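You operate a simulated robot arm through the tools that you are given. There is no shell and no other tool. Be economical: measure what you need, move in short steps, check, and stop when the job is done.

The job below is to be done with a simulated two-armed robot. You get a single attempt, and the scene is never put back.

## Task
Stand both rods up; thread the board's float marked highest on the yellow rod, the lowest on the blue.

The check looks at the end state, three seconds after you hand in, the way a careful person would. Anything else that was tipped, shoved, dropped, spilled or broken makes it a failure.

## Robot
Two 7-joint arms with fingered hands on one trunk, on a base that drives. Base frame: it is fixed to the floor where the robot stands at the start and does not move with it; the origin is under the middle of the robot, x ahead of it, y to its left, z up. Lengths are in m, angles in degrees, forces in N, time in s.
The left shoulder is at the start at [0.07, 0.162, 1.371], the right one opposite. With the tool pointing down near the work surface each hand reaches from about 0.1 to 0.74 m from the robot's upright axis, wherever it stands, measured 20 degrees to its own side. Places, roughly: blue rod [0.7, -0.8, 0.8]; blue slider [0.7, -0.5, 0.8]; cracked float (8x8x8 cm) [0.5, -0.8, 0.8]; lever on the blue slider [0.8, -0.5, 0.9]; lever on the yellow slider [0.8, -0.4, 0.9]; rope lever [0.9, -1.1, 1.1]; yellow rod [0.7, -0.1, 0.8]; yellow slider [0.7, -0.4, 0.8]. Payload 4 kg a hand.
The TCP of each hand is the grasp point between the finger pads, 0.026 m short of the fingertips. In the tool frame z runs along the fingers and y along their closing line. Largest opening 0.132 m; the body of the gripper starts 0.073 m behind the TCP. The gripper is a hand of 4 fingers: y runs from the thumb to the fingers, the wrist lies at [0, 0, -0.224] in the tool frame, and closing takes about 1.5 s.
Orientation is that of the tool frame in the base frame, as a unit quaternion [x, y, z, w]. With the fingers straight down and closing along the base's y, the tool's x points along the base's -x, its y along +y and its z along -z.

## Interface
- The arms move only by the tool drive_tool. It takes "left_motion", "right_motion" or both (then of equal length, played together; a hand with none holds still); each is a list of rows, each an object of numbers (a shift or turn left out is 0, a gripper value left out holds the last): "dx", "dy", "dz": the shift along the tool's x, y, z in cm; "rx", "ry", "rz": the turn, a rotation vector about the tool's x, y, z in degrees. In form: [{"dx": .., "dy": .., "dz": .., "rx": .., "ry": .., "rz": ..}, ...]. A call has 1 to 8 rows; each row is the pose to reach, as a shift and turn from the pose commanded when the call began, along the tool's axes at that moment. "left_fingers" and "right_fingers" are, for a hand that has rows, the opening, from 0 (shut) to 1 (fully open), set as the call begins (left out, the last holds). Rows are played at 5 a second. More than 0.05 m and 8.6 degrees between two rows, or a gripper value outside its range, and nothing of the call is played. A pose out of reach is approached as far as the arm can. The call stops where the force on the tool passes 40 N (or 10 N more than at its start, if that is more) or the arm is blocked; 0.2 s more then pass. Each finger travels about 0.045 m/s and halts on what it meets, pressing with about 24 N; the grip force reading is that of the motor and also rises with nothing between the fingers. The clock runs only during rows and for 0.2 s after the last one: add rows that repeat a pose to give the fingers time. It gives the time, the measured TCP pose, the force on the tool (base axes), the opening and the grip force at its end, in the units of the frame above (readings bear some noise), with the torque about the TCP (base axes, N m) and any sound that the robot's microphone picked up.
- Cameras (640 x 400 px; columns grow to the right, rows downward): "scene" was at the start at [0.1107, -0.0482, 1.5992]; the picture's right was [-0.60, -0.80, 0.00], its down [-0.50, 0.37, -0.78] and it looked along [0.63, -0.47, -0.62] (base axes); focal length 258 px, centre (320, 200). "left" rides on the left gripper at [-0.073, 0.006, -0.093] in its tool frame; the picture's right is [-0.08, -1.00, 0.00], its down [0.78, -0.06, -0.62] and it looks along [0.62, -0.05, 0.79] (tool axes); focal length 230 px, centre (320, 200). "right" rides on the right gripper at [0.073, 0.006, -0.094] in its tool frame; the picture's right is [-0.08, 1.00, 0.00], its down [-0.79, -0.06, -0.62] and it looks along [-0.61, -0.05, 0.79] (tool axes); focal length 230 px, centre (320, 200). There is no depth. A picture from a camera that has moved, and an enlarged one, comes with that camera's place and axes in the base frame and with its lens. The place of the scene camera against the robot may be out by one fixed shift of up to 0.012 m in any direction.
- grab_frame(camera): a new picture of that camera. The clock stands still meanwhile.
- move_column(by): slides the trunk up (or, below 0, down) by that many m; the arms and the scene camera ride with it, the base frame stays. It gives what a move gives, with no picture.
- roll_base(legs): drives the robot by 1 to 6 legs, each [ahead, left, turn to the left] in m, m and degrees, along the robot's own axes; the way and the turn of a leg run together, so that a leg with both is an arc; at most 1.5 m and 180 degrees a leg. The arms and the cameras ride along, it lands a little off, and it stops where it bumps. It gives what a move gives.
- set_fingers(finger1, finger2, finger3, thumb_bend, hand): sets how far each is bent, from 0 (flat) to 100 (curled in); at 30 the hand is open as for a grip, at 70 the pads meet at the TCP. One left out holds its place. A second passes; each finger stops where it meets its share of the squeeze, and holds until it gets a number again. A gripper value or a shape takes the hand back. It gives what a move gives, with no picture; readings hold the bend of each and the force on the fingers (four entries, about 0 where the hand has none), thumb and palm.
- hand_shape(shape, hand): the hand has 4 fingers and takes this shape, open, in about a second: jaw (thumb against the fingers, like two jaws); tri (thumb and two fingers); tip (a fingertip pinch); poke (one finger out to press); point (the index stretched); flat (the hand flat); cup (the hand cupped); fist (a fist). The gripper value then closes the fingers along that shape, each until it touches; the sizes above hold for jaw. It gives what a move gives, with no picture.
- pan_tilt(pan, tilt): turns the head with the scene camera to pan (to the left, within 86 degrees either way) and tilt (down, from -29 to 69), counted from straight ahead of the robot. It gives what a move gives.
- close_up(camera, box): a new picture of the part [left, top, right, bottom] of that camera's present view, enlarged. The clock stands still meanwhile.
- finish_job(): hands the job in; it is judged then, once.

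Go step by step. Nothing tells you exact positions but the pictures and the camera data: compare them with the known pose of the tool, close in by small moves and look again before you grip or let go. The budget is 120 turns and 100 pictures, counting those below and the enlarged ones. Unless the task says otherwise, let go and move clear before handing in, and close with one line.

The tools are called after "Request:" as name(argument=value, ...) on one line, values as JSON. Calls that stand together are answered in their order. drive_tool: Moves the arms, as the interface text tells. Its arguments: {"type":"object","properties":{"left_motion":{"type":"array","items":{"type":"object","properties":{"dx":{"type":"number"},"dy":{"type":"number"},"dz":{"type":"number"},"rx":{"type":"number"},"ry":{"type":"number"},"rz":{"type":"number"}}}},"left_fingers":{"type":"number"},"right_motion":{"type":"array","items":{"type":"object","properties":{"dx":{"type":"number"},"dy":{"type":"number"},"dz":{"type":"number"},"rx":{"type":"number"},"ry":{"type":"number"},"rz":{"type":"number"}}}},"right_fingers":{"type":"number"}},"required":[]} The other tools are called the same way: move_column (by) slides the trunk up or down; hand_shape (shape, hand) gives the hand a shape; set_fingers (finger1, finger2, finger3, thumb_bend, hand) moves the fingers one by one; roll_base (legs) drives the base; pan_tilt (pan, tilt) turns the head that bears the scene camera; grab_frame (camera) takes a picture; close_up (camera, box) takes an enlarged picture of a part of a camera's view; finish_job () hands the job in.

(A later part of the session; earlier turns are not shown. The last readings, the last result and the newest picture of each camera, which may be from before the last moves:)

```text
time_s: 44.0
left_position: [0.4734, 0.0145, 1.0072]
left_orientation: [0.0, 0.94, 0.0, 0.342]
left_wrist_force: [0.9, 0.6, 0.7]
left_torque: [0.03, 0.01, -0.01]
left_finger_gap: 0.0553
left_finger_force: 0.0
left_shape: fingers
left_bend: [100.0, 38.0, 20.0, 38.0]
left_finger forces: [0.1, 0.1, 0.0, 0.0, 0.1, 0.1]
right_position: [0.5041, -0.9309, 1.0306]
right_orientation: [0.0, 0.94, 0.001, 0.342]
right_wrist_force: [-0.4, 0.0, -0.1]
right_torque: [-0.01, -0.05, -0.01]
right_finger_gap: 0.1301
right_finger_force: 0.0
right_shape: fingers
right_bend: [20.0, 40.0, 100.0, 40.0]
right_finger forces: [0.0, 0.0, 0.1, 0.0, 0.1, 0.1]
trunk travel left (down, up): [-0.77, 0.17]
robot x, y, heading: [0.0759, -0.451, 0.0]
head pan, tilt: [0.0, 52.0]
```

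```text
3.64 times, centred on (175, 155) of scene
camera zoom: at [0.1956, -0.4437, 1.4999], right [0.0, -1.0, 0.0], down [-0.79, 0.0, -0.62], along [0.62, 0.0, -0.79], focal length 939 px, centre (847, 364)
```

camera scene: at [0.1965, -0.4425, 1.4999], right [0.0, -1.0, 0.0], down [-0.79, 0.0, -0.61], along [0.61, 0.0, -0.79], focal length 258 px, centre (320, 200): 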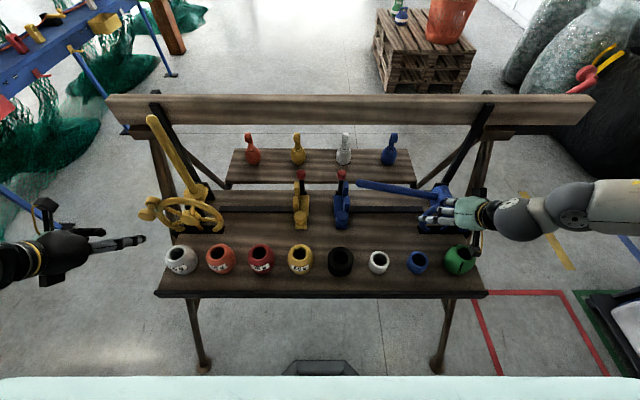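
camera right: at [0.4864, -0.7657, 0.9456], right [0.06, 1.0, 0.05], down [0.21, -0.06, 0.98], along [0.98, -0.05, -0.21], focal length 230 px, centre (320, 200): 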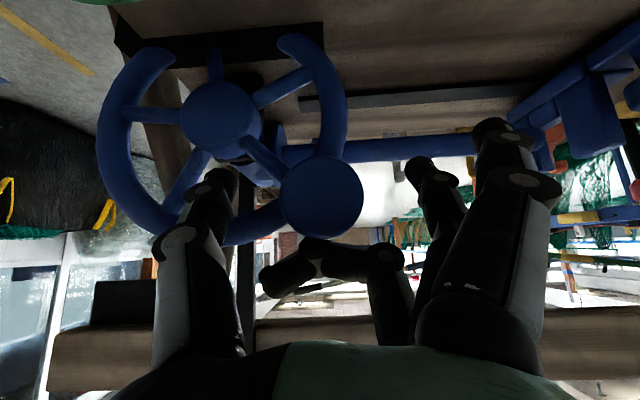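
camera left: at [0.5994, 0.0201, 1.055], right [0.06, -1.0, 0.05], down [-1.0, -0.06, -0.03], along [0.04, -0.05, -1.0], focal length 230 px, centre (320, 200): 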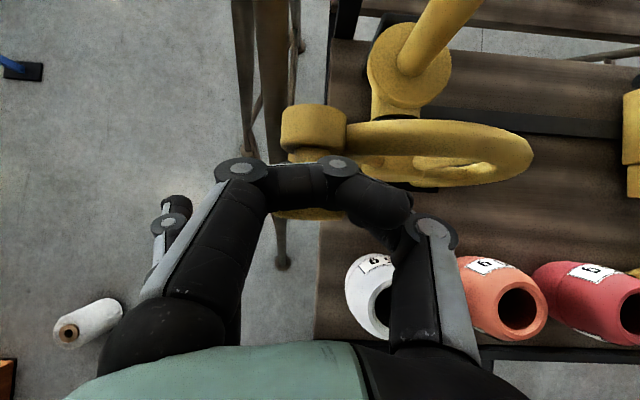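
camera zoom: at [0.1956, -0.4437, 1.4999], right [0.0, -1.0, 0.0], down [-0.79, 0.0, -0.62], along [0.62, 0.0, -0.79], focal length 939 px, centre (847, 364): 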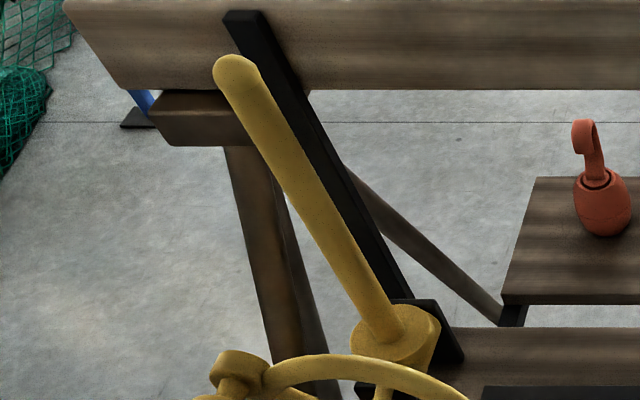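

Both rods are stable. I'll lift both hands, bring them back to pointing straight down, restore the jaw shape, and then roll 10 cm forward so the rods are in easy reach.

Request:
drive_tool(left_motion=[{"dx": -2.2, "dz": -2.6, "dy": -1, "ry": 0}, {"dx": -4.4, "dz": -5.2, "dy": -3, "ry": 8}, {"dx": -6.6, "dz": -7.8, "dy": -5, "ry": 16}, {"dx": -8.8, "dz": -10.4, "dy": -7, "ry": 24}, {"dx": -11, "dz": -13, "dy": -9, "ry": 32}, {"dx": -12.9, "dz": -15.3, "dy": -11, "ry": 40}], right_motion=[{"dx": -2.2, "dz": -2.6, "dy": 1, "ry": 0}, {"dx": -4.4, "dz": -5.2, "dy": 3, "ry": 8}, {"dx": -6.6, "dz": -7.8, "dy": 5, "ry": 16}, {"dx": -8.8, "dz": -10.4, "dy": 7, "ry": 24}, {"dx": -11, "dz": -13, "dy": 9, "ry": 32}, {"dx": -12.9, "dz": -15.3, "dy": 11, "ry": 40}])

Request:
hand_shape(hand="left", shape="jaw")

Request:
hand_shape(hand="right", shape="jaw")

Request:
grab_frame(camera="scene")

```text
time_s: 45.4
left_position: [0.4762, -0.0975, 1.2078]
left_orientation: [-0.001, 1.0, 0.0, -0.002]
left_wrist_force: [0.6, 0.3, -0.2]
left_torque: [-0.06, 0.01, 0.01]
left_finger_gap: 0.0549
left_finger_force: 0.0
left_shape: fingers
left_bend: [100.0, 38.0, 20.0, 38.0]
left_finger forces: [0.0, 0.0, 0.0, 0.0, 0.1, 0.1]
right_position: [0.506, -0.8208, 1.2298]
right_orientation: [0.001, 1.0, 0.001, -0.003]
right_wrist_force: [-0.4, 0.0, -0.7]
right_torque: [0.01, 0.02, -0.01]
right_finger_gap: 0.1302
right_finger_force: 0.1
right_shape: fingers
right_bend: [20.0, 40.0, 100.0, 40.0]
right_finger forces: [0.1, 0.0, 0.0, 0.0, 0.0, 0.0]
trunk travel left (down, up): [-0.77, 0.17]
robot x, y, heading: [0.0791, -0.4492, 0.2]
head pan, tilt: [0.0, 52.0]
```

```text
time_s: 46.3
left_position: [0.4741, -0.0958, 1.2087]
left_orientation: [0.0, 1.0, 0.0, 0.001]
left_wrist_force: [0.3, 0.0, -0.4]
left_torque: [0.02, 0.0, -0.01]
left_finger_gap: 0.1321
left_finger_force: 0.0
left_shape: jaw
left_bend: [30.0, 30.0, 30.0, 30.0]
left_finger forces: [0.1, 0.0, 0.0, 0.1, 0.1, 0.0]
right_position: [0.5039, -0.8214, 1.231]
right_orientation: [0.0, 1.0, -0.001, 0.001]
right_wrist_force: [-0.4, -0.7, 0.2]
right_torque: [-0.04, 0.0, -0.03]
right_finger_gap: 0.1304
right_finger_force: 0.1
right_shape: fingers
right_bend: [20.0, 40.0, 100.0, 40.0]
right_finger forces: [0.0, 0.0, 0.0, 0.0, 0.0, 0.1]
trunk travel left (down, up): [-0.77, 0.17]
robot x, y, heading: [0.0803, -0.4441, 0.0]
head pan, tilt: [0.0, 52.0]
```

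```text
time_s: 47.2
left_position: [0.4731, -0.096, 1.2087]
left_orientation: [-0.001, 1.0, 0.0, 0.001]
left_wrist_force: [-0.9, 0.4, -0.3]
left_torque: [0.01, -0.03, 0.02]
left_finger_gap: 0.1319
left_finger_force: 0.0
left_shape: jaw
left_bend: [30.0, 30.0, 30.0, 30.0]
left_finger forces: [0.0, 0.0, 0.0, 0.0, 0.0, 0.0]
right_position: [0.5049, -0.8203, 1.2311]
right_orientation: [0.001, 1.0, 0.0, 0.001]
right_wrist_force: [-0.6, -0.8, -0.8]
right_torque: [0.02, -0.02, 0.0]
right_finger_gap: 0.132
right_finger_force: 0.1
right_shape: jaw
right_bend: [30.0, 30.0, 30.0, 30.0]
right_finger forces: [0.0, 0.0, 0.1, 0.0, 0.0, 0.0]
trunk travel left (down, up): [-0.77, 0.17]
robot x, y, heading: [0.08, -0.4474, 0.2]
head pan, tilt: [0.0, 52.0]
```

```text
44 pictures are left
camera scene: at [0.1958, -0.4437, 1.4998], right [0.0, -1.0, 0.0], down [-0.79, 0.0, -0.62], along [0.62, 0.0, -0.79], focal length 258 px, centre (320, 200)
```

scene: 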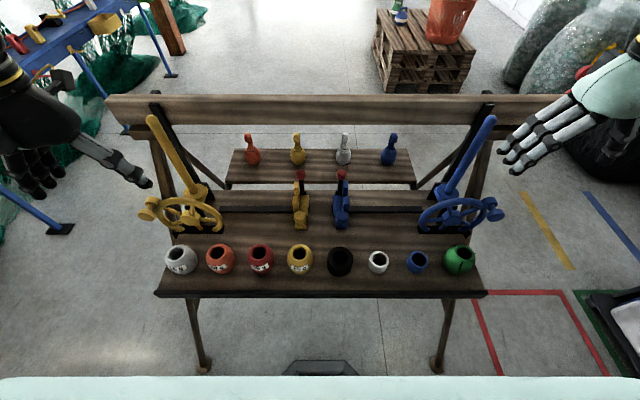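

The path ahead is clear between the bench legs, so I'll roll 10 cm forward.

Request:
roll_base(legs=[[0.1, 0, 0]])

Request:
grab_frame(camera="scene")

Request:
grab_frame(camera="left")

Request:
grab_frame(camera="right")

```text
time_s: 48.3
left_position: [0.5692, -0.0953, 1.2102]
left_orientation: [0.0, 1.0, 0.0, 0.002]
left_wrist_force: [0.2, 0.2, 0.4]
left_torque: [0.02, -0.05, -0.01]
left_finger_gap: 0.1321
left_finger_force: 0.1
left_shape: jaw
left_bend: [30.0, 30.0, 30.0, 30.0]
left_finger forces: [0.0, 0.1, 0.1, 0.0, 0.0, 0.0]
right_position: [0.6003, -0.819, 1.2321]
right_orientation: [-0.002, 1.0, 0.001, 0.002]
right_wrist_force: [-1.0, 0.5, -0.1]
right_torque: [-0.02, -0.01, 0.0]
right_finger_gap: 0.1319
right_finger_force: 0.1
right_shape: jaw
right_bend: [30.0, 30.0, 30.0, 30.0]
right_finger forces: [0.0, 0.0, 0.2, 0.0, 0.0, 0.1]
trunk travel left (down, up): [-0.77, 0.17]
robot x, y, heading: [0.1765, -0.4468, 0.0]
head pan, tilt: [0.0, 52.0]
```

```text
43 pictures are left
camera scene: at [0.2912, -0.4432, 1.5002], right [0.0, -1.0, 0.0], down [-0.79, 0.0, -0.62], along [0.62, 0.0, -0.79], focal length 258 px, centre (320, 200)
```

scene: 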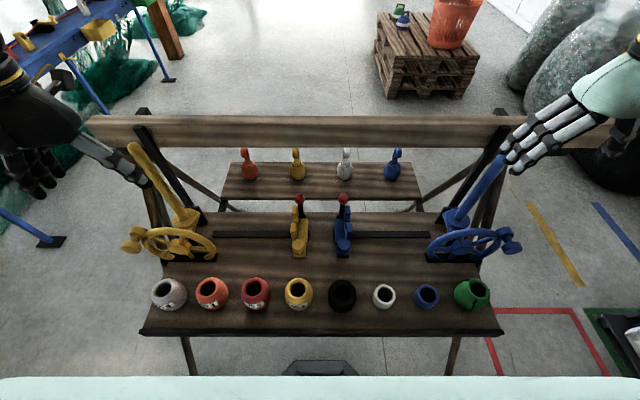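

```text
42 pictures are left
camera left: at [0.6431, -0.0893, 1.305], right [0.08, -1.0, 0.0], down [-0.79, -0.06, 0.61], along [-0.61, -0.05, -0.79], focal length 230 px, centre (320, 200)
```

left: 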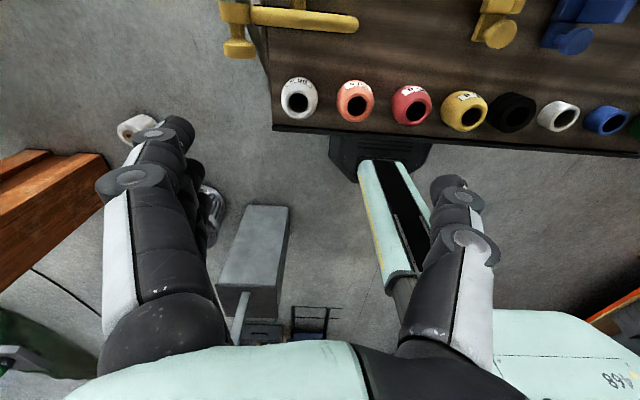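

```text
41 pictures are left
camera right: at [0.5286, -0.8146, 1.3254], right [0.08, 1.0, 0.0], down [0.78, -0.06, 0.62], along [0.62, -0.05, -0.79], focal length 230 px, centre (320, 200)
```

right: 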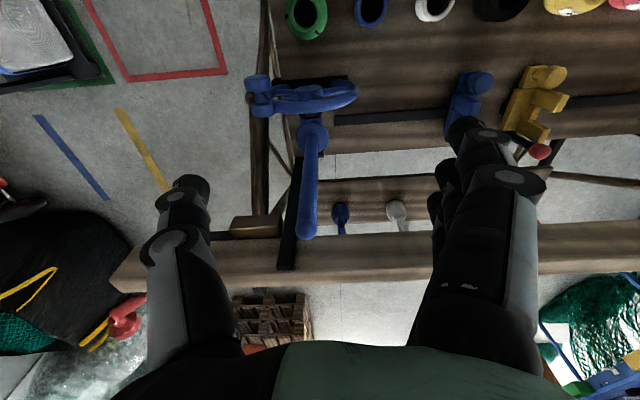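

The orange float (110 g) is at about (0.526, -0.167). I'll move the left hand above it with a 10 cm opening to clear the neighbours.

Request:
drive_tool(left_motion=[{"dx": 1, "dy": -1.5, "dz": 4}, {"dx": 2, "dy": -3, "dz": 8}, {"dx": 3, "dy": -4.5, "dz": 12}, {"dx": 4, "dy": -6, "dz": 16}, {"dx": 4.5, "dy": -7.15, "dz": 20}, {"dx": 4.5, "dy": -7.15, "dz": 22}], left_fingers=0.76)

Request:
grab_frame(camera="left")

Request:
close_up(camera="scene", box=[120, 200, 320, 340])

```text
time_s: 49.7
left_position: [0.5273, -0.1667, 0.9891]
left_orientation: [-0.001, 1.0, 0.0, -0.001]
left_wrist_force: [1.2, 0.1, 0.1]
left_torque: [-0.02, -0.01, 0.02]
left_finger_gap: 0.1006
left_finger_force: 0.0
left_shape: jaw
left_bend: [63.0, 63.0, 63.0, 59.0]
left_finger forces: [0.0, 0.0, 0.0, 0.1, 0.0, 0.1]
right_position: [0.605, -0.8195, 1.2304]
right_orientation: [0.0, 1.0, 0.0, 0.001]
right_wrist_force: [-0.3, -1.0, -0.4]
right_torque: [0.0, 0.02, 0.01]
right_finger_gap: 0.1319
right_finger_force: 0.1
right_shape: jaw
right_bend: [30.0, 30.0, 30.0, 30.0]
right_finger forces: [0.0, 0.0, 0.0, 0.0, 0.0, 0.0]
trunk travel left (down, up): [-0.77, 0.17]
robot x, y, heading: [0.1788, -0.4459, 0.3]
head pan, tilt: [0.0, 52.0]
```

```text
40 pictures are left
camera left: at [0.6022, -0.1602, 1.0836], right [0.08, -1.0, 0.0], down [-0.78, -0.06, 0.62], along [-0.61, -0.05, -0.79], focal length 230 px, centre (320, 200)
```

left: 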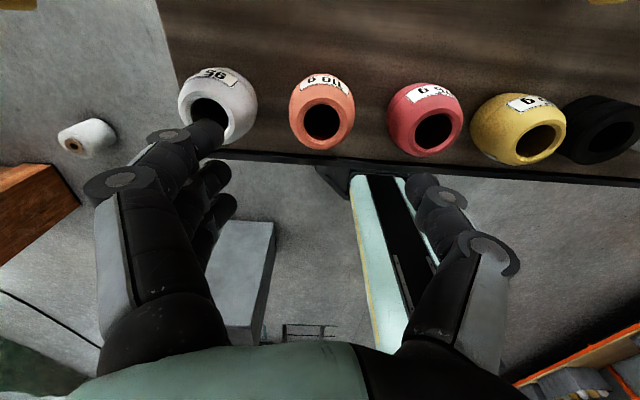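

```text
2.86 times, centred on (220, 270) of scene
camera zoom: at [0.2958, -0.443, 1.4998], right [0.0, -1.0, 0.0], down [-0.79, 0.0, -0.61], along [0.61, 0.0, -0.79], focal length 738 px, centre (606, 0)
```

zoom: 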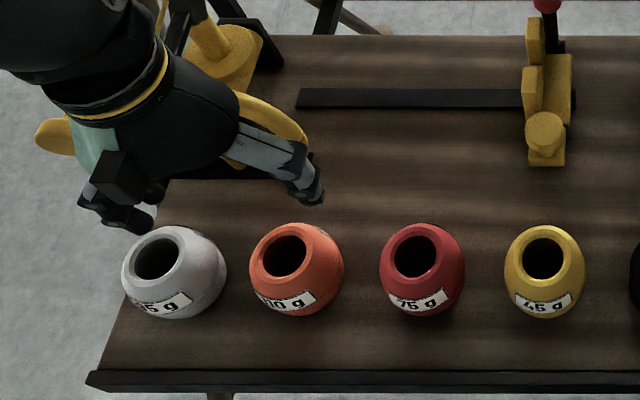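

The float center is at (0.526, -0.169). I'll descend with a small correction and look midway.

Request:
drive_tool(left_motion=[{"dx": 0.15, "dy": -0.2, "dz": 4}, {"dx": 0.15, "dy": -0.2, "dz": 8}, {"dx": 0.15, "dy": -0.2, "dz": 10}], left_fingers=0.73)

Request:
grab_frame(camera="left")

Request:
close_up(camera="scene", box=[130, 240, 290, 340])

```text
time_s: 50.5
left_position: [0.5246, -0.1694, 0.8897]
left_orientation: [-0.001, 1.0, -0.001, 0.001]
left_wrist_force: [0.1, -0.6, -0.4]
left_torque: [-0.02, -0.01, 0.01]
left_finger_gap: 0.0966
left_finger_force: 0.0
left_shape: jaw
left_bend: [65.0, 65.0, 65.0, 61.0]
left_finger forces: [0.0, 0.0, 0.0, 0.1, 0.1, 0.0]
right_position: [0.603, -0.8197, 1.231]
right_orientation: [-0.001, 1.0, 0.0, 0.001]
right_wrist_force: [-1.4, 0.2, 0.2]
right_torque: [0.0, -0.02, 0.0]
right_finger_gap: 0.1322
right_finger_force: 0.1
right_shape: jaw
right_bend: [30.0, 30.0, 30.0, 30.0]
right_finger forces: [0.0, 0.0, 0.1, 0.0, 0.0, 0.0]
trunk travel left (down, up): [-0.77, 0.17]
robot x, y, heading: [0.1814, -0.445, -0.1]
head pan, tilt: [0.0, 52.0]
```

```text
38 pictures are left
camera left: at [0.5992, -0.1632, 0.9841], right [0.08, -1.0, 0.0], down [-0.79, -0.06, 0.62], along [-0.61, -0.05, -0.79], focal length 230 px, centre (320, 200)
```

left: 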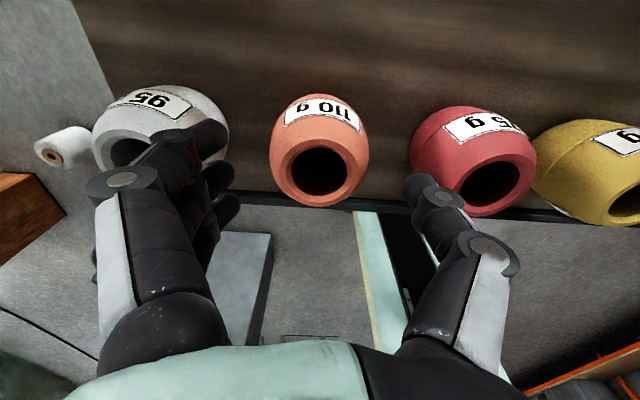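

```text
4.00 times, centred on (210, 290) of scene
camera zoom: at [0.2938, -0.4433, 1.5], right [0.0, -1.0, 0.0], down [-0.79, 0.0, -0.62], along [0.62, 0.0, -0.79], focal length 1033 px, centre (760, -160)
```

zoom: 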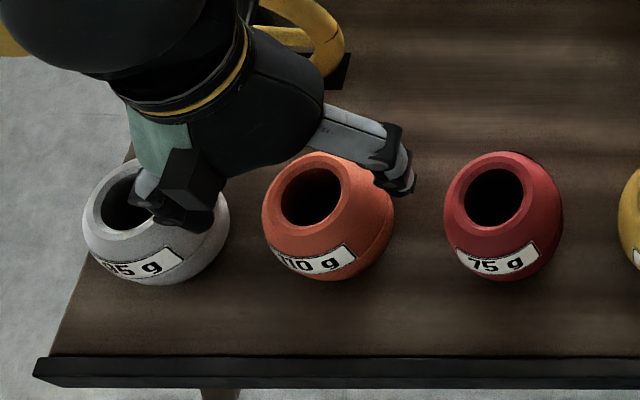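

The hand is centered within 1 mm. I'll narrow to about 8.7 cm for neighbour clearance, descend to mid-height, then close.

Request:
drive_tool(left_motion=[{}, {}, {"dz": 2}, {"dz": 4}, {"dz": 5.5}, {"dz": 6.5}], left_fingers=0.66)

Request:
grab_frame(camera="left")

```text
time_s: 51.9
left_position: [0.5256, -0.1655, 0.8311]
left_orientation: [0.0, 1.0, -0.001, 0.0]
left_wrist_force: [-0.7, -0.6, -0.4]
left_torque: [0.02, 0.0, 0.01]
left_finger_gap: 0.0877
left_finger_force: 0.0
left_shape: jaw
left_bend: [70.0, 70.0, 70.0, 66.0]
left_finger forces: [0.1, 0.0, 0.0, 0.1, 0.0, 0.1]
left hand out of reach, approached as far as the arm can: row 6
right_position: [0.6052, -0.8201, 1.2311]
right_orientation: [-0.001, 1.0, 0.0, 0.0]
right_wrist_force: [0.3, -0.2, 0.9]
right_torque: [0.0, 0.02, 0.01]
right_finger_gap: 0.1321
right_finger_force: 0.1
right_shape: jaw
right_bend: [30.0, 30.0, 30.0, 30.0]
right_finger forces: [0.0, 0.1, 0.0, 0.1, 0.1, 0.0]
trunk travel left (down, up): [-0.77, 0.17]
robot x, y, heading: [0.1778, -0.4445, 0.1]
head pan, tilt: [0.0, 52.0]
```

```text
36 pictures are left
camera left: at [0.5995, -0.1587, 0.9262], right [0.08, -1.0, 0.0], down [-0.79, -0.06, 0.62], along [-0.61, -0.05, -0.79], focal length 230 px, centre (320, 200)
```

left: 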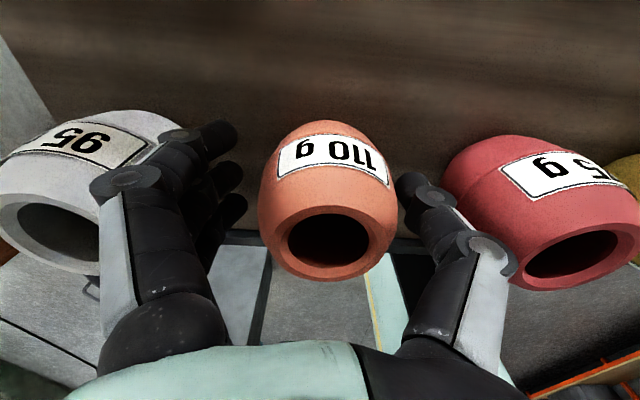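

The arm is at its lower limit at z=0.831, which is close to mid-height. I'll close on the float.

Request:
drive_tool(left_motion=[{"dy": -0.3}, {"dy": -0.3}, {"dy": -0.3}, {"dy": -0.3}, {"dy": -0.3}, {"dy": -0.3}, {"dy": -0.3}], left_fingers=0.4)

Request:
grab_frame(camera="left")

```text
time_s: 53.5
left_position: [0.5249, -0.1677, 0.8331]
left_orientation: [0.0, 1.0, -0.001, 0.0]
left_wrist_force: [-0.1, -0.1, -0.4]
left_torque: [0.0, 0.0, 0.03]
left_finger_gap: 0.0592
left_finger_force: 23.8
left_shape: jaw
left_bend: [73.0, 73.0, 73.0, 70.0]
left_finger forces: [6.6, 7.0, 7.7, 0.0, 21.4, 0.0]
right_position: [0.6041, -0.8192, 1.2313]
right_orientation: [-0.001, 1.0, -0.001, 0.0]
right_wrist_force: [-0.4, -0.4, -0.2]
right_torque: [0.0, 0.01, 0.0]
right_finger_gap: 0.132
right_finger_force: 0.1
right_shape: jaw
right_bend: [30.0, 30.0, 30.0, 30.0]
right_finger forces: [0.0, 0.0, 0.0, 0.0, 0.0, 0.0]
trunk travel left (down, up): [-0.77, 0.17]
robot x, y, heading: [0.1767, -0.4474, 0.2]
head pan, tilt: [0.0, 52.0]
```

```text
35 pictures are left
camera left: at [0.5996, -0.161, 0.9276], right [0.08, -1.0, 0.0], down [-0.79, -0.06, 0.62], along [-0.61, -0.05, -0.79], focal length 230 px, centre (320, 200)
```

left: 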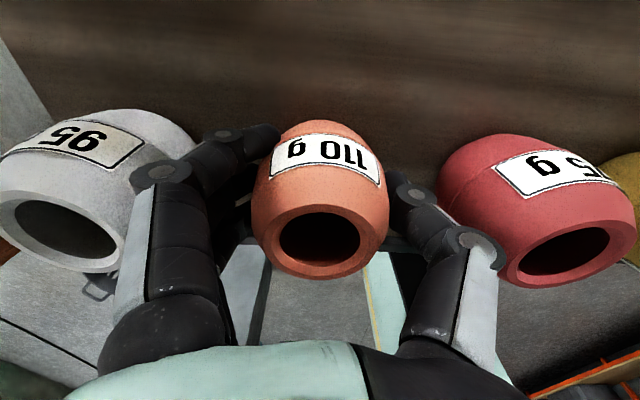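

The orange float is gripped. I'll lift it straight up to clear, then measure both rod tips in the scene camera.

Request:
drive_tool(left_motion=[{"dz": -2}, {"dz": -5}, {"dz": -9}, {"dz": -13}, {"dz": -17}, {"dz": -21}])

Request:
close_up(camera="scene", box=[110, 120, 230, 230])

Request:
close_up(camera="scene", box=[420, 130, 540, 240])

```text
time_s: 54.9
left_position: [0.525, -0.168, 1.0429]
left_orientation: [-0.001, 1.0, 0.0, 0.001]
left_wrist_force: [-0.7, -0.7, -1.0]
left_torque: [0.01, 0.01, -0.02]
left_finger_gap: 0.0589
left_finger_force: 24.0
left_shape: jaw
left_bend: [73.0, 73.0, 73.0, 70.0]
left_finger forces: [7.1, 7.1, 8.0, 0.0, 21.4, 0.0]
right_position: [0.6037, -0.8208, 1.2314]
right_orientation: [-0.001, 1.0, -0.001, 0.002]
right_wrist_force: [0.6, -0.9, 0.8]
right_torque: [-0.02, -0.01, 0.02]
right_finger_gap: 0.1318
right_finger_force: 0.0
right_shape: jaw
right_bend: [30.0, 30.0, 30.0, 30.0]
right_finger forces: [0.1, 0.0, 0.0, 0.0, 0.1, 0.1]
trunk travel left (down, up): [-0.77, 0.17]
robot x, y, heading: [0.1763, -0.4471, 0.2]
head pan, tilt: [0.0, 52.0]
```

```text
3.64 times, centred on (170, 175) of scene
camera zoom: at [0.2928, -0.4437, 1.5], right [0.0, -1.0, 0.0], down [-0.79, 0.0, -0.62], along [0.62, 0.0, -0.79], focal length 939 px, centre (866, 291)
```

zoom: 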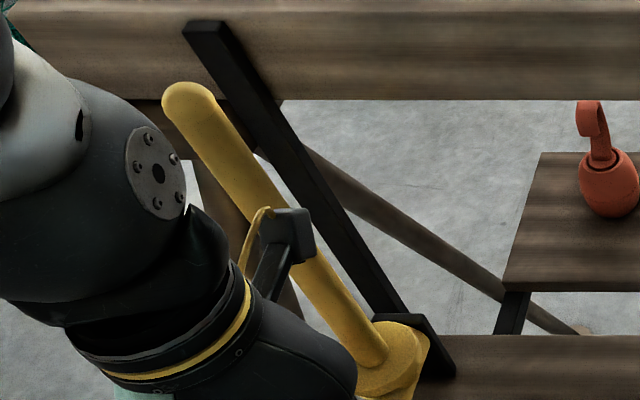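

```text
3.64 times, centred on (480, 185) of scene
camera zoom: at [0.2928, -0.4437, 1.5], right [0.0, -1.0, 0.0], down [-0.79, 0.0, -0.62], along [0.62, 0.0, -0.79], focal length 939 px, centre (-262, 254)
```

zoom: 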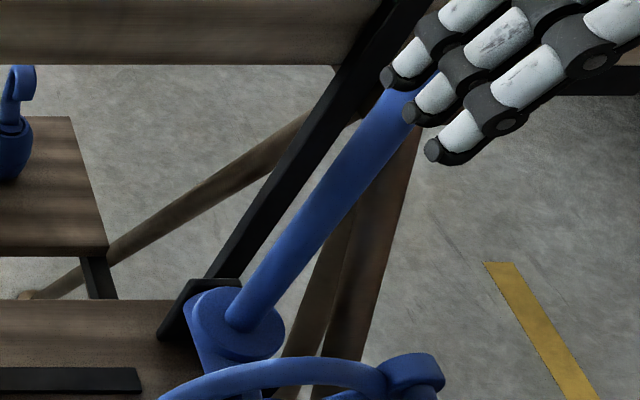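

The float lifted cleanly. I put the rods at x≈0.712 with tip centers near z≈1.14 (yellow y≈-0.051, blue y≈-0.844). I'll raise the float above the yellow rod tip.

Request:
drive_tool(left_motion=[{"dz": -4.8}, {"dz": -9.6}, {"dz": -14.2}, {"dz": -18, "dx": -3, "dy": 1}, {"dz": -20.7, "dx": -6, "dy": 3}, {"dz": -20.7, "dx": -10, "dy": 5.5}, {"dz": -20.7, "dx": -14, "dy": 8.2}, {"dz": -20.7, "dx": -17.8, "dy": 11.2}])

Request:
close_up(camera="scene", box=[100, 80, 260, 200])

Request:
grab_frame(camera="left")

```text
time_s: 56.7
left_position: [0.7062, -0.0538, 1.2477]
left_orientation: [-0.001, 1.0, 0.0, 0.0]
left_wrist_force: [0.8, 0.6, -1.5]
left_torque: [0.02, 0.05, -0.01]
left_finger_gap: 0.0589
left_finger_force: 24.2
left_shape: jaw
left_bend: [73.0, 73.0, 73.0, 70.0]
left_finger forces: [7.8, 7.2, 8.1, 0.0, 21.3, 0.1]
right_position: [0.6057, -0.8184, 1.2309]
right_orientation: [-0.001, 1.0, -0.001, -0.001]
right_wrist_force: [-0.3, -1.0, 0.3]
right_torque: [-0.01, 0.04, 0.01]
right_finger_gap: 0.1319
right_finger_force: 0.1
right_shape: jaw
right_bend: [30.0, 30.0, 30.0, 30.0]
right_finger forces: [0.1, 0.0, 0.0, 0.0, 0.1, 0.0]
trunk travel left (down, up): [-0.77, 0.17]
robot x, y, heading: [0.178, -0.4469, 0.2]
head pan, tilt: [0.0, 52.0]
```

```text
3.33 times, centred on (180, 140) of scene
camera zoom: at [0.2975, -0.4423, 1.4996], right [0.0, -1.0, 0.0], down [-0.79, 0.0, -0.61], along [0.61, 0.0, -0.79], focal length 861 px, centre (787, 400)
```

zoom: 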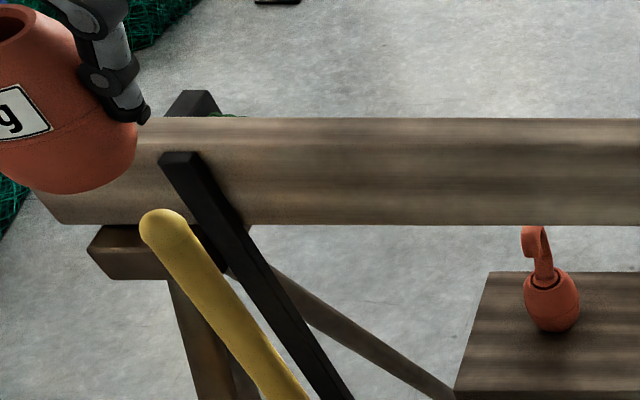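

```text
31 pictures are left
camera left: at [0.7811, -0.0478, 1.3427], right [0.08, -1.0, 0.0], down [-0.78, -0.06, 0.62], along [-0.62, -0.05, -0.79], focal length 230 px, centre (320, 200)
```

left: 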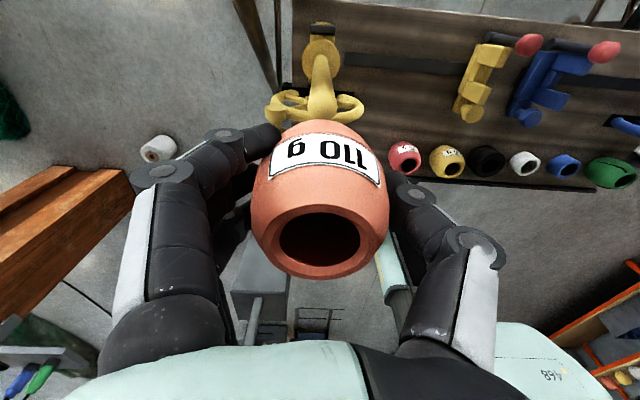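

The left camera shows the rod in line with the float axis, and the scene camera suggests +4 mm in x. I'll correct and lower gently until the tip enters, watching the force.

Request:
drive_tool(left_motion=[{"dx": -0.4, "dz": 1}, {"dx": -0.4, "dz": 2}, {"dx": -0.4, "dz": 3}, {"dx": -0.4, "dz": 3.8}])

Request:
close_up(camera="scene", box=[80, 80, 240, 200])

Request:
grab_frame(camera="left")

```text
time_s: 57.7
left_position: [0.7075, -0.0559, 1.2107]
left_orientation: [-0.001, 1.0, 0.0, 0.0]
left_wrist_force: [1.3, -0.2, -1.2]
left_torque: [0.02, 0.05, -0.02]
left_finger_gap: 0.0589
left_finger_force: 23.7
left_shape: jaw
left_bend: [73.0, 73.0, 73.0, 70.0]
left_finger forces: [7.9, 7.1, 8.3, 0.0, 21.3, 0.0]
right_position: [0.6039, -0.8191, 1.2301]
right_orientation: [0.0, 1.0, 0.0, 0.0]
right_wrist_force: [-1.3, -1.2, 0.3]
right_torque: [-0.01, 0.01, -0.04]
right_finger_gap: 0.1323
right_finger_force: 0.1
right_shape: jaw
right_bend: [30.0, 30.0, 30.0, 30.0]
right_finger forces: [0.0, 0.1, 0.0, 0.0, 0.0, 0.0]
trunk travel left (down, up): [-0.77, 0.17]
robot x, y, heading: [0.1794, -0.4477, -0.2]
head pan, tilt: [0.0, 52.0]
```

```text
3.33 times, centred on (160, 140) of scene
camera zoom: at [0.2947, -0.4433, 1.4999], right [0.0, -1.0, 0.0], down [-0.79, 0.0, -0.62], along [0.62, 0.0, -0.79], focal length 861 px, centre (853, 400)
```

zoom: 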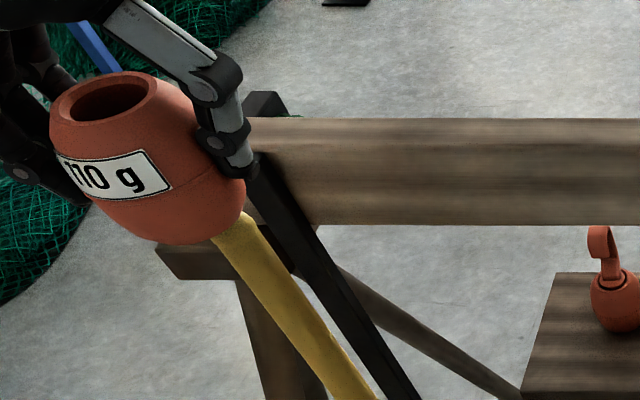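

```text
29 pictures are left
camera left: at [0.7817, -0.0492, 1.3054], right [0.08, -1.0, 0.0], down [-0.79, -0.06, 0.62], along [-0.61, -0.05, -0.79], focal length 230 px, centre (320, 200)
```

left: 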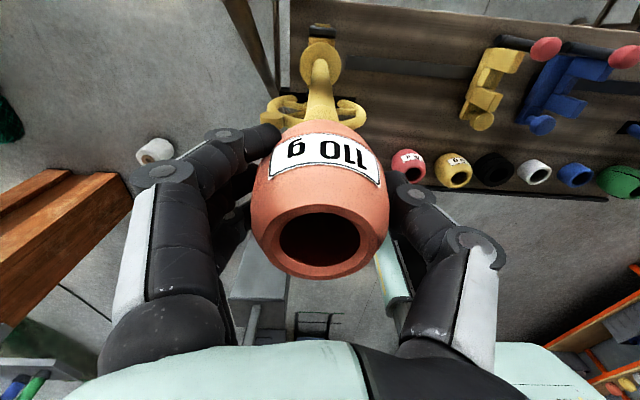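

The tip is just at the float's lower rim, and the scene image hints at a few mm more in +x and -y. I'll adjust slightly and descend in small steps with the force as guard.

Request:
drive_tool(left_motion=[{"dx": -0.4, "dy": -0.1, "dz": 0}, {"dx": -0.4, "dy": -0.1, "dz": 0.5}, {"dx": -0.4, "dy": -0.1, "dz": 1.0}, {"dx": -0.4, "dy": -0.1, "dz": 1.5}, {"dx": -0.4, "dy": -0.1, "dz": 2.0}])

Request:
close_up(camera="scene", box=[80, 80, 240, 200])

```text
time_s: 58.9
left_position: [0.7133, -0.0574, 1.192]
left_orientation: [0.0, 1.0, 0.001, 0.002]
left_wrist_force: [5.4, 0.0, 5.9]
left_torque: [0.05, -0.46, 0.0]
left_finger_gap: 0.0589
left_finger_force: 23.9
left_shape: jaw
left_bend: [75.0, 73.0, 73.0, 70.0]
left_finger forces: [11.8, 7.6, 8.5, 0.0, 24.0, 0.0]
right_position: [0.6049, -0.8199, 1.2292]
right_orientation: [-0.001, 1.0, 0.0, 0.0]
right_wrist_force: [-0.4, 0.6, 0.3]
right_torque: [0.03, 0.04, 0.01]
right_finger_gap: 0.1319
right_finger_force: 0.1
right_shape: jaw
right_bend: [30.0, 30.0, 30.0, 30.0]
right_finger forces: [0.1, 0.0, 0.1, 0.0, 0.0, 0.1]
trunk travel left (down, up): [-0.77, 0.17]
robot x, y, heading: [0.177, -0.445, 0.1]
head pan, tilt: [0.0, 52.0]
```

```text
3.33 times, centred on (160, 140) of scene
camera zoom: at [0.2951, -0.4442, 1.4999], right [0.0, -1.0, 0.0], down [-0.79, 0.0, -0.62], along [0.62, 0.0, -0.79], focal length 861 px, centre (853, 400)
```

zoom: 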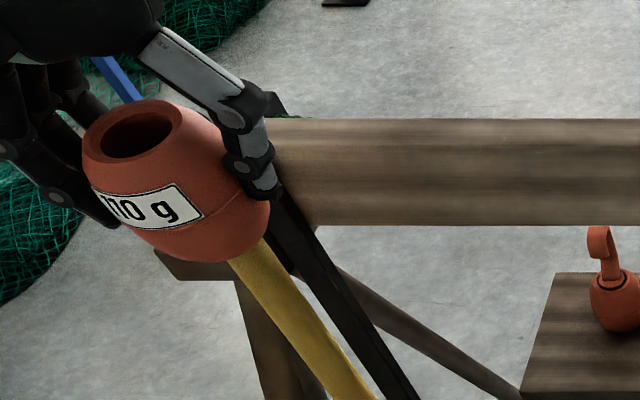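

Contact at the +x edge (Fx +5.4, upward 6) says the float needs to go further in +x. I'll ease up 5 mm, shift +5 mm, and try again.

Request:
drive_tool(left_motion=[{"dz": -0.6}, {"dx": -0.5, "dz": -0.6}, {"dx": -0.5, "dz": 0}, {"dx": -0.5, "dz": 0.4}, {"dx": -0.5, "dz": 0.8}])

```text
time_s: 60.1
left_position: [0.7181, -0.056, 1.183]
left_orientation: [-0.002, 1.0, 0.0, 0.0]
left_wrist_force: [4.1, -0.2, 1.8]
left_torque: [0.02, -0.24, -0.02]
left_finger_gap: 0.059
left_finger_force: 24.3
left_shape: jaw
left_bend: [74.0, 73.0, 73.0, 70.0]
left_finger forces: [10.2, 8.0, 8.8, 0.0, 23.3, 0.0]
right_position: [0.6045, -0.8191, 1.2298]
right_orientation: [0.0, 1.0, 0.0, 0.0]
right_wrist_force: [-0.7, -0.7, -0.7]
right_torque: [-0.03, -0.03, 0.0]
right_finger_gap: 0.1319
right_finger_force: 0.1
right_shape: jaw
right_bend: [30.0, 30.0, 30.0, 30.0]
right_finger forces: [0.0, 0.1, 0.0, 0.0, 0.1, 0.0]
trunk travel left (down, up): [-0.77, 0.17]
robot x, y, heading: [0.1803, -0.4442, -0.1]
head pan, tilt: [0.0, 52.0]
```

Better: less contact force, and still pushing +x. I'll shift another 3 mm and go down further.

Request:
drive_tool(left_motion=[{"dx": -0.3, "dz": -0.2}, {"dx": -0.3, "dz": 0.3}, {"dx": -0.3, "dz": 0.8}, {"dx": -0.3, "dz": 1.3}, {"dx": -0.3, "dz": 1.8}])

Request:
close_up(camera="scene", box=[80, 80, 240, 200])

Request:
grab_frame(camera="left")

```text
time_s: 61.3
left_position: [0.7199, -0.0566, 1.1646]
left_orientation: [-0.001, 1.0, 0.0, 0.0]
left_wrist_force: [1.0, -0.8, -1.0]
left_torque: [0.0, -0.05, 0.01]
left_finger_gap: 0.059
left_finger_force: 23.7
left_shape: jaw
left_bend: [74.0, 73.0, 73.0, 70.0]
left_finger forces: [8.9, 7.7, 9.2, 0.0, 22.8, 0.1]
right_position: [0.6049, -0.8205, 1.2304]
right_orientation: [-0.001, 1.0, 0.0, 0.0]
right_wrist_force: [0.7, -0.3, -0.1]
right_torque: [0.01, 0.01, 0.01]
right_finger_gap: 0.1321
right_finger_force: 0.0
right_shape: jaw
right_bend: [30.0, 30.0, 30.0, 30.0]
right_finger forces: [0.0, 0.1, 0.0, 0.0, 0.0, 0.1]
trunk travel left (down, up): [-0.77, 0.17]
robot x, y, heading: [0.1739, -0.4479, 0.2]
head pan, tilt: [0.0, 52.0]
```

```text
3.33 times, centred on (160, 140) of scene
camera zoom: at [0.295, -0.4432, 1.4998], right [0.0, -1.0, 0.0], down [-0.79, 0.0, -0.62], along [0.62, 0.0, -0.79], focal length 861 px, centre (853, 400)
```

zoom: 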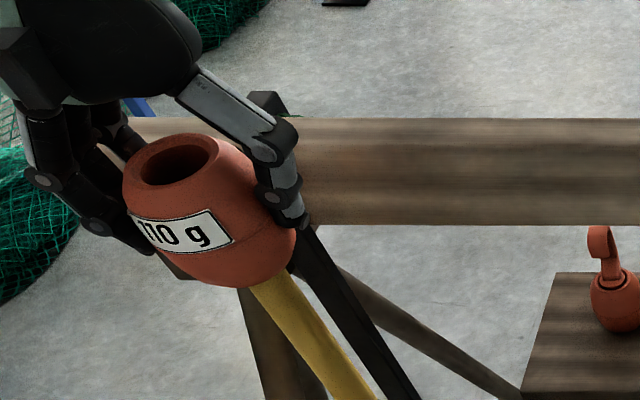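

```text
26 pictures are left
camera left: at [0.7935, -0.0505, 1.2591], right [0.08, -1.0, 0.0], down [-0.78, -0.06, 0.62], along [-0.61, -0.05, -0.79], focal length 230 px, centre (320, 200)
```

left: 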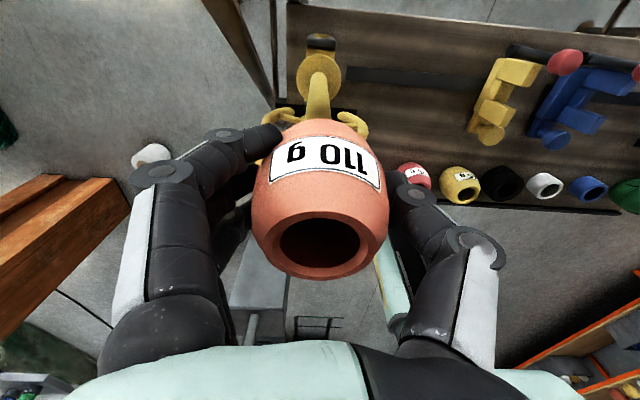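

The force is free now, so the rod is inside the bore. I'll lower to about z=1.10, just before the rod tip would reach the palm.

Request:
drive_tool(left_motion=[{"dz": 1}, {"dz": 2}, {"dz": 3}, {"dz": 4}, {"dz": 5}, {"dz": 5.8}])

Request:
grab_frame(camera="left")

Request:
close_up(camera="scene", box=[80, 80, 240, 200])

```text
time_s: 62.7
left_position: [0.7198, -0.0564, 1.1067]
left_orientation: [-0.002, 1.0, 0.0, 0.001]
left_wrist_force: [3.6, -0.9, 0.7]
left_torque: [0.02, 0.07, -0.01]
left_finger_gap: 0.0588
left_finger_force: 24.0
left_shape: jaw
left_bend: [74.0, 73.0, 73.0, 70.0]
left_finger forces: [9.3, 7.8, 9.6, 0.1, 23.6, 0.0]
right_position: [0.605, -0.8209, 1.2304]
right_orientation: [0.0, 1.0, 0.0, 0.0]
right_wrist_force: [0.6, -1.0, -0.1]
right_torque: [0.01, -0.01, -0.02]
right_finger_gap: 0.1319
right_finger_force: 0.1
right_shape: jaw
right_bend: [30.0, 30.0, 30.0, 30.0]
right_finger forces: [0.0, 0.0, 0.0, 0.1, 0.0, 0.0]
trunk travel left (down, up): [-0.77, 0.17]
robot x, y, heading: [0.1759, -0.4468, 0.3]
head pan, tilt: [0.0, 52.0]
```

```text
25 pictures are left
camera left: at [0.794, -0.0501, 1.2003], right [0.08, -1.0, 0.0], down [-0.78, -0.06, 0.62], along [-0.62, -0.05, -0.79], focal length 230 px, centre (320, 200)
```

left: 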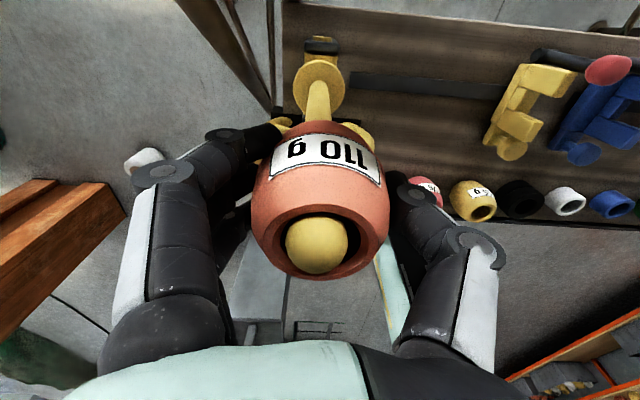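

```text
3.33 times, centred on (160, 140) of scene
camera zoom: at [0.2957, -0.4432, 1.4998], right [0.0, -1.0, 0.0], down [-0.79, 0.0, -0.61], along [0.61, 0.0, -0.79], focal length 861 px, centre (853, 400)
```

zoom: 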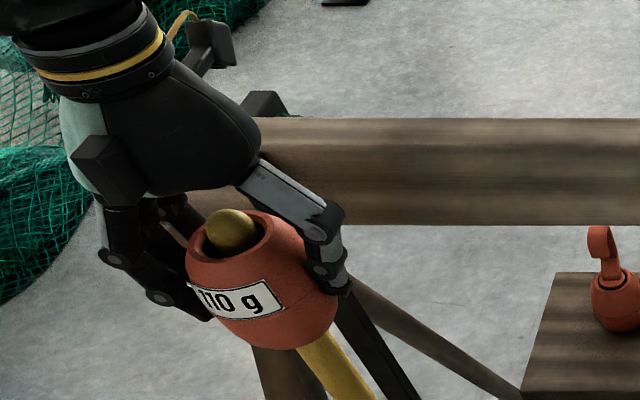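

The rod tip comes out of the top, so the float is threaded. I'll go 1.5 cm lower and then release so it slides down the rod.

Request:
drive_tool(left_motion=[{"dz": 0.8}, {"dz": 1.5}])

Request:
drive_tool(left_motion=[{}, {}, {}, {}, {}, {}], left_fingers=0.85)

Request:
grab_frame(camera="scene")

```text
time_s: 63.3
left_position: [0.7199, -0.0569, 1.0911]
left_orientation: [-0.001, 1.0, 0.0, 0.0]
left_wrist_force: [2.5, 0.7, -0.3]
left_torque: [0.02, 0.06, 0.02]
left_finger_gap: 0.0584
left_finger_force: 23.8
left_shape: jaw
left_bend: [74.0, 73.0, 73.0, 70.0]
left_finger forces: [9.2, 7.8, 9.9, 0.1, 23.2, 0.1]
right_position: [0.6049, -0.8196, 1.2308]
right_orientation: [0.0, 1.0, 0.0, 0.0]
right_wrist_force: [-0.4, 0.2, 0.5]
right_torque: [-0.01, 0.01, -0.02]
right_finger_gap: 0.1318
right_finger_force: 0.0
right_shape: jaw
right_bend: [30.0, 30.0, 30.0, 30.0]
right_finger forces: [0.0, 0.1, 0.0, 0.0, 0.0, 0.0]
trunk travel left (down, up): [-0.77, 0.17]
robot x, y, heading: [0.1775, -0.4493, 0.2]
head pan, tilt: [0.0, 52.0]
```

```text
time_s: 64.7
left_position: [0.7203, -0.0572, 1.0918]
left_orientation: [-0.001, 1.0, 0.0, 0.0]
left_wrist_force: [-0.1, 0.3, -0.2]
left_torque: [-0.02, 0.03, 0.01]
left_finger_gap: 0.1118
left_finger_force: 0.0
left_shape: jaw
left_bend: [54.0, 54.0, 54.0, 50.0]
left_finger forces: [0.1, 0.0, 0.0, 0.0, 0.0, 0.1]
right_position: [0.6041, -0.8199, 1.2292]
right_orientation: [0.0, 1.0, 0.0, -0.001]
right_wrist_force: [0.6, 0.1, 1.1]
right_torque: [0.01, 0.0, 0.02]
right_finger_gap: 0.1319
right_finger_force: 0.0
right_shape: jaw
right_bend: [30.0, 30.0, 30.0, 30.0]
right_finger forces: [0.0, 0.0, 0.0, 0.1, 0.0, 0.1]
trunk travel left (down, up): [-0.77, 0.17]
robot x, y, heading: [0.1762, -0.4464, 0.0]
head pan, tilt: [0.0, 52.0]
```

```text
23 pictures are left
camera scene: at [0.2946, -0.4433, 1.4998], right [0.0, -1.0, 0.0], down [-0.79, 0.0, -0.62], along [0.62, 0.0, -0.79], focal length 258 px, centre (320, 200)
```

scene: 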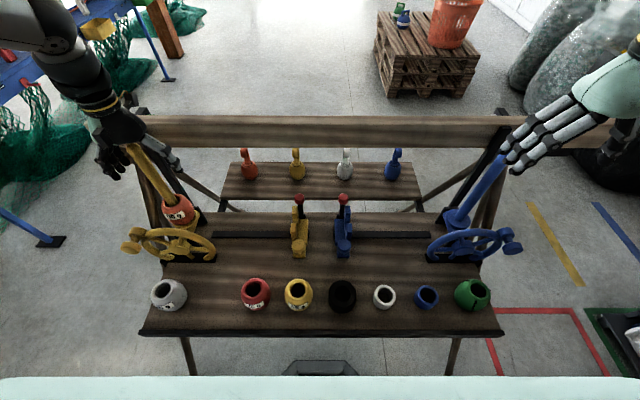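

The orange float slid down and rests at the base of the yellow rod. I'll raise the left hand clear and bring the right hand over the 45 g yellow float.

Request:
drive_tool(left_motion=[{"dz": -4}, {"dz": -8}, {"dz": -12}, {"dz": -16}, {"dz": -16, "dx": 4}, {"dz": -16, "dx": 8, "dy": 1}, {"dz": -16, "dx": 12, "dy": 3}, {"dz": -16, "dx": 16, "dy": 5}], right_motion=[{"dy": 4.8}, {"dx": 1, "dy": 9.5}, {"dx": 2, "dy": 14.2}, {"dx": 3, "dy": 19}, {"dx": 4, "dy": 23.8}, {"dx": 5, "dy": 28.5}, {"dx": 6, "dy": 33.2}, {"dx": 7, "dy": 38}], right_fingers=0.8)

Request:
drive_tool(right_motion=[{"dy": 2, "dz": 4}, {"dx": 0.5, "dy": 4, "dz": 8}, {"dx": 1, "dy": 4.9, "dz": 12}, {"dx": 1, "dy": 4.9, "dz": 16}, {"dx": 1, "dy": 4.9, "dz": 20}, {"dx": 1, "dy": 4.9, "dz": 24}])

Request:
grab_frame(camera="right")

Request:
grab_frame(camera="scene")

```text
time_s: 66.5
left_position: [0.5546, -0.0073, 1.2518]
left_orientation: [-0.002, 1.0, -0.001, 0.001]
left_wrist_force: [0.0, -0.1, -0.3]
left_torque: [-0.01, 0.01, 0.0]
left_finger_gap: 0.112
left_finger_force: 0.1
left_shape: jaw
left_bend: [54.0, 54.0, 54.0, 50.0]
left_finger forces: [0.0, 0.0, 0.1, 0.1, 0.0, 0.0]
right_position: [0.5217, -0.5544, 1.2267]
right_orientation: [-0.001, 1.0, 0.001, 0.001]
right_wrist_force: [-0.2, 0.5, -0.2]
right_torque: [-0.02, 0.0, 0.0]
right_finger_gap: 0.1058
right_finger_force: 0.1
right_shape: jaw
right_bend: [59.0, 59.0, 59.0, 55.0]
right_finger forces: [0.0, 0.0, 0.0, 0.0, 0.0, 0.0]
right hand out of reach, approached as far as the arm can: row 6, 7, 8
trunk travel left (down, up): [-0.77, 0.17]
robot x, y, heading: [0.1812, -0.4468, 0.3]
head pan, tilt: [0.0, 52.0]
```

```text
time_s: 67.9
left_position: [0.5591, -0.0102, 1.2524]
left_orientation: [0.0, 1.0, 0.0, -0.001]
left_wrist_force: [0.0, 0.3, -0.4]
left_torque: [0.03, 0.03, -0.01]
left_finger_gap: 0.112
left_finger_force: 0.1
left_shape: jaw
left_bend: [54.0, 54.0, 54.0, 50.0]
left_finger forces: [0.0, 0.0, 0.1, 0.0, 0.1, 0.0]
right_position: [0.5223, -0.5784, 1.0126]
right_orientation: [-0.001, 1.0, 0.003, 0.0]
right_wrist_force: [0.6, -1.1, -0.6]
right_torque: [-0.01, 0.03, 0.02]
right_finger_gap: 0.1057
right_finger_force: 0.1
right_shape: jaw
right_bend: [59.0, 59.0, 59.0, 55.0]
right_finger forces: [0.0, 0.1, 0.1, 0.0, 0.0, 0.0]
right hand out of reach, approached as far as the arm can: row 1, 2, 3, 4, 5, 6
trunk travel left (down, up): [-0.77, 0.17]
robot x, y, heading: [0.1765, -0.4439, -0.1]
head pan, tilt: [0.0, 52.0]
```

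```text
22 pictures are left
camera right: at [0.4497, -0.574, 1.1054], right [0.08, 1.0, 0.01], down [0.79, -0.06, 0.62], along [0.61, -0.04, -0.79], focal length 230 px, centre (320, 200)
```

right: 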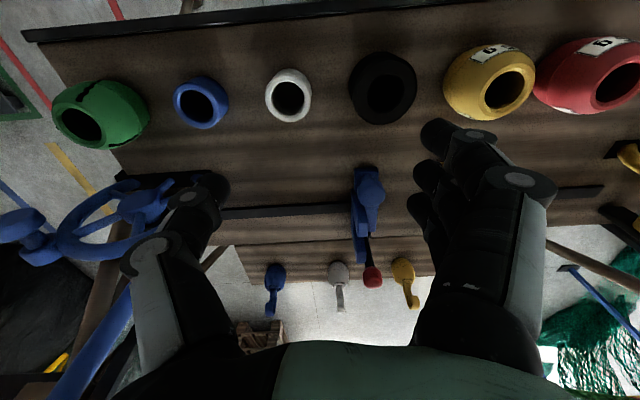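

```text
21 pictures are left
camera scene: at [0.2961, -0.4444, 1.4998], right [0.0, -1.0, 0.0], down [-0.79, 0.0, -0.61], along [0.61, 0.0, -0.79], focal length 258 px, centre (320, 200)
```

scene: 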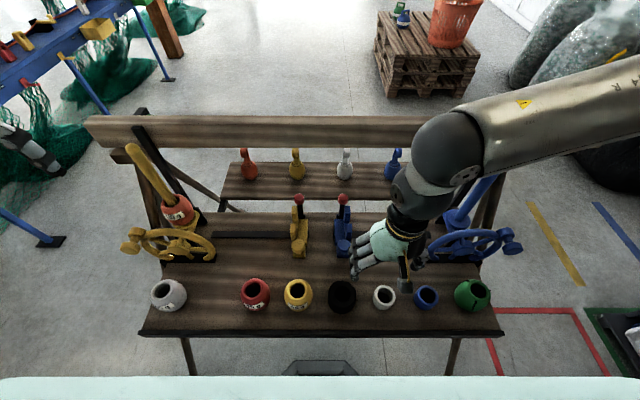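

The right arm cannot reach that far inward from here. I'll raise the hand and strafe the robot 19 cm left.

Request:
drive_tool(right_motion=[{"dz": -4.5}, {"dz": -9}, {"dz": -13.5}, {"dz": -18}])

Request:
roll_base(legs=[[0, 0.19, 0]])

Request:
grab_frame(camera="right")

```text
time_s: 68.9
left_position: [0.5562, -0.008, 1.2518]
left_orientation: [-0.001, 1.0, 0.0, 0.001]
left_wrist_force: [-0.6, 0.1, -0.2]
left_torque: [0.02, -0.02, 0.0]
left_finger_gap: 0.112
left_finger_force: 0.0
left_shape: jaw
left_bend: [54.0, 54.0, 54.0, 50.0]
left_finger forces: [0.1, 0.0, 0.0, 0.0, 0.0, 0.1]
right_position: [0.5184, -0.576, 1.1927]
right_orientation: [-0.001, 1.0, 0.0, 0.001]
right_wrist_force: [-0.3, -0.5, 0.5]
right_torque: [-0.01, -0.02, 0.04]
right_finger_gap: 0.106
right_finger_force: 0.1
right_shape: jaw
right_bend: [59.0, 59.0, 59.0, 55.0]
right_finger forces: [0.0, 0.0, 0.1, 0.0, 0.0, 0.0]
trunk travel left (down, up): [-0.77, 0.17]
robot x, y, heading: [0.1792, -0.4488, -0.0]
head pan, tilt: [0.0, 52.0]
```

```text
time_s: 70.5
left_position: [0.5579, 0.1764, 1.2534]
left_orientation: [0.0, 1.0, 0.002, 0.0]
left_wrist_force: [-0.5, -0.8, -0.6]
left_torque: [0.03, 0.01, 0.0]
left_finger_gap: 0.112
left_finger_force: 0.0
left_shape: jaw
left_bend: [54.0, 54.0, 54.0, 50.0]
left_finger forces: [0.1, 0.0, 0.1, 0.0, 0.1, 0.0]
right_position: [0.521, -0.3912, 1.1925]
right_orientation: [0.0, 1.0, 0.002, 0.0]
right_wrist_force: [-0.3, -0.5, 0.0]
right_torque: [0.02, 0.01, 0.0]
right_finger_gap: 0.1057
right_finger_force: 0.1
right_shape: jaw
right_bend: [59.0, 59.0, 59.0, 55.0]
right_finger forces: [0.0, 0.0, 0.0, 0.1, 0.0, 0.0]
trunk travel left (down, up): [-0.77, 0.17]
robot x, y, heading: [0.1788, -0.2576, 0.2]
head pan, tilt: [0.0, 52.0]
```

```text
20 pictures are left
camera right: at [0.4477, -0.3865, 1.2854], right [0.08, 1.0, 0.0], down [0.78, -0.06, 0.62], along [0.62, -0.05, -0.79], focal length 230 px, centre (320, 200)
```

right: 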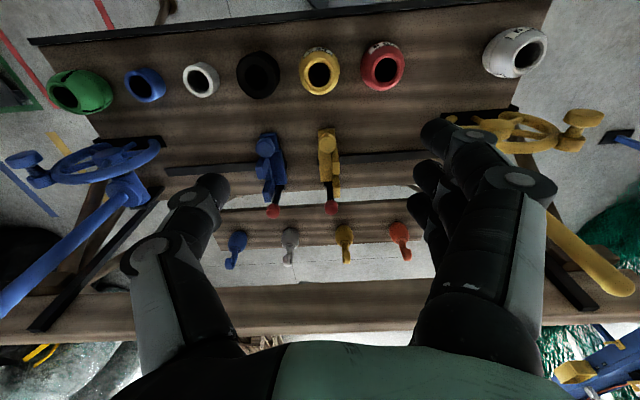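

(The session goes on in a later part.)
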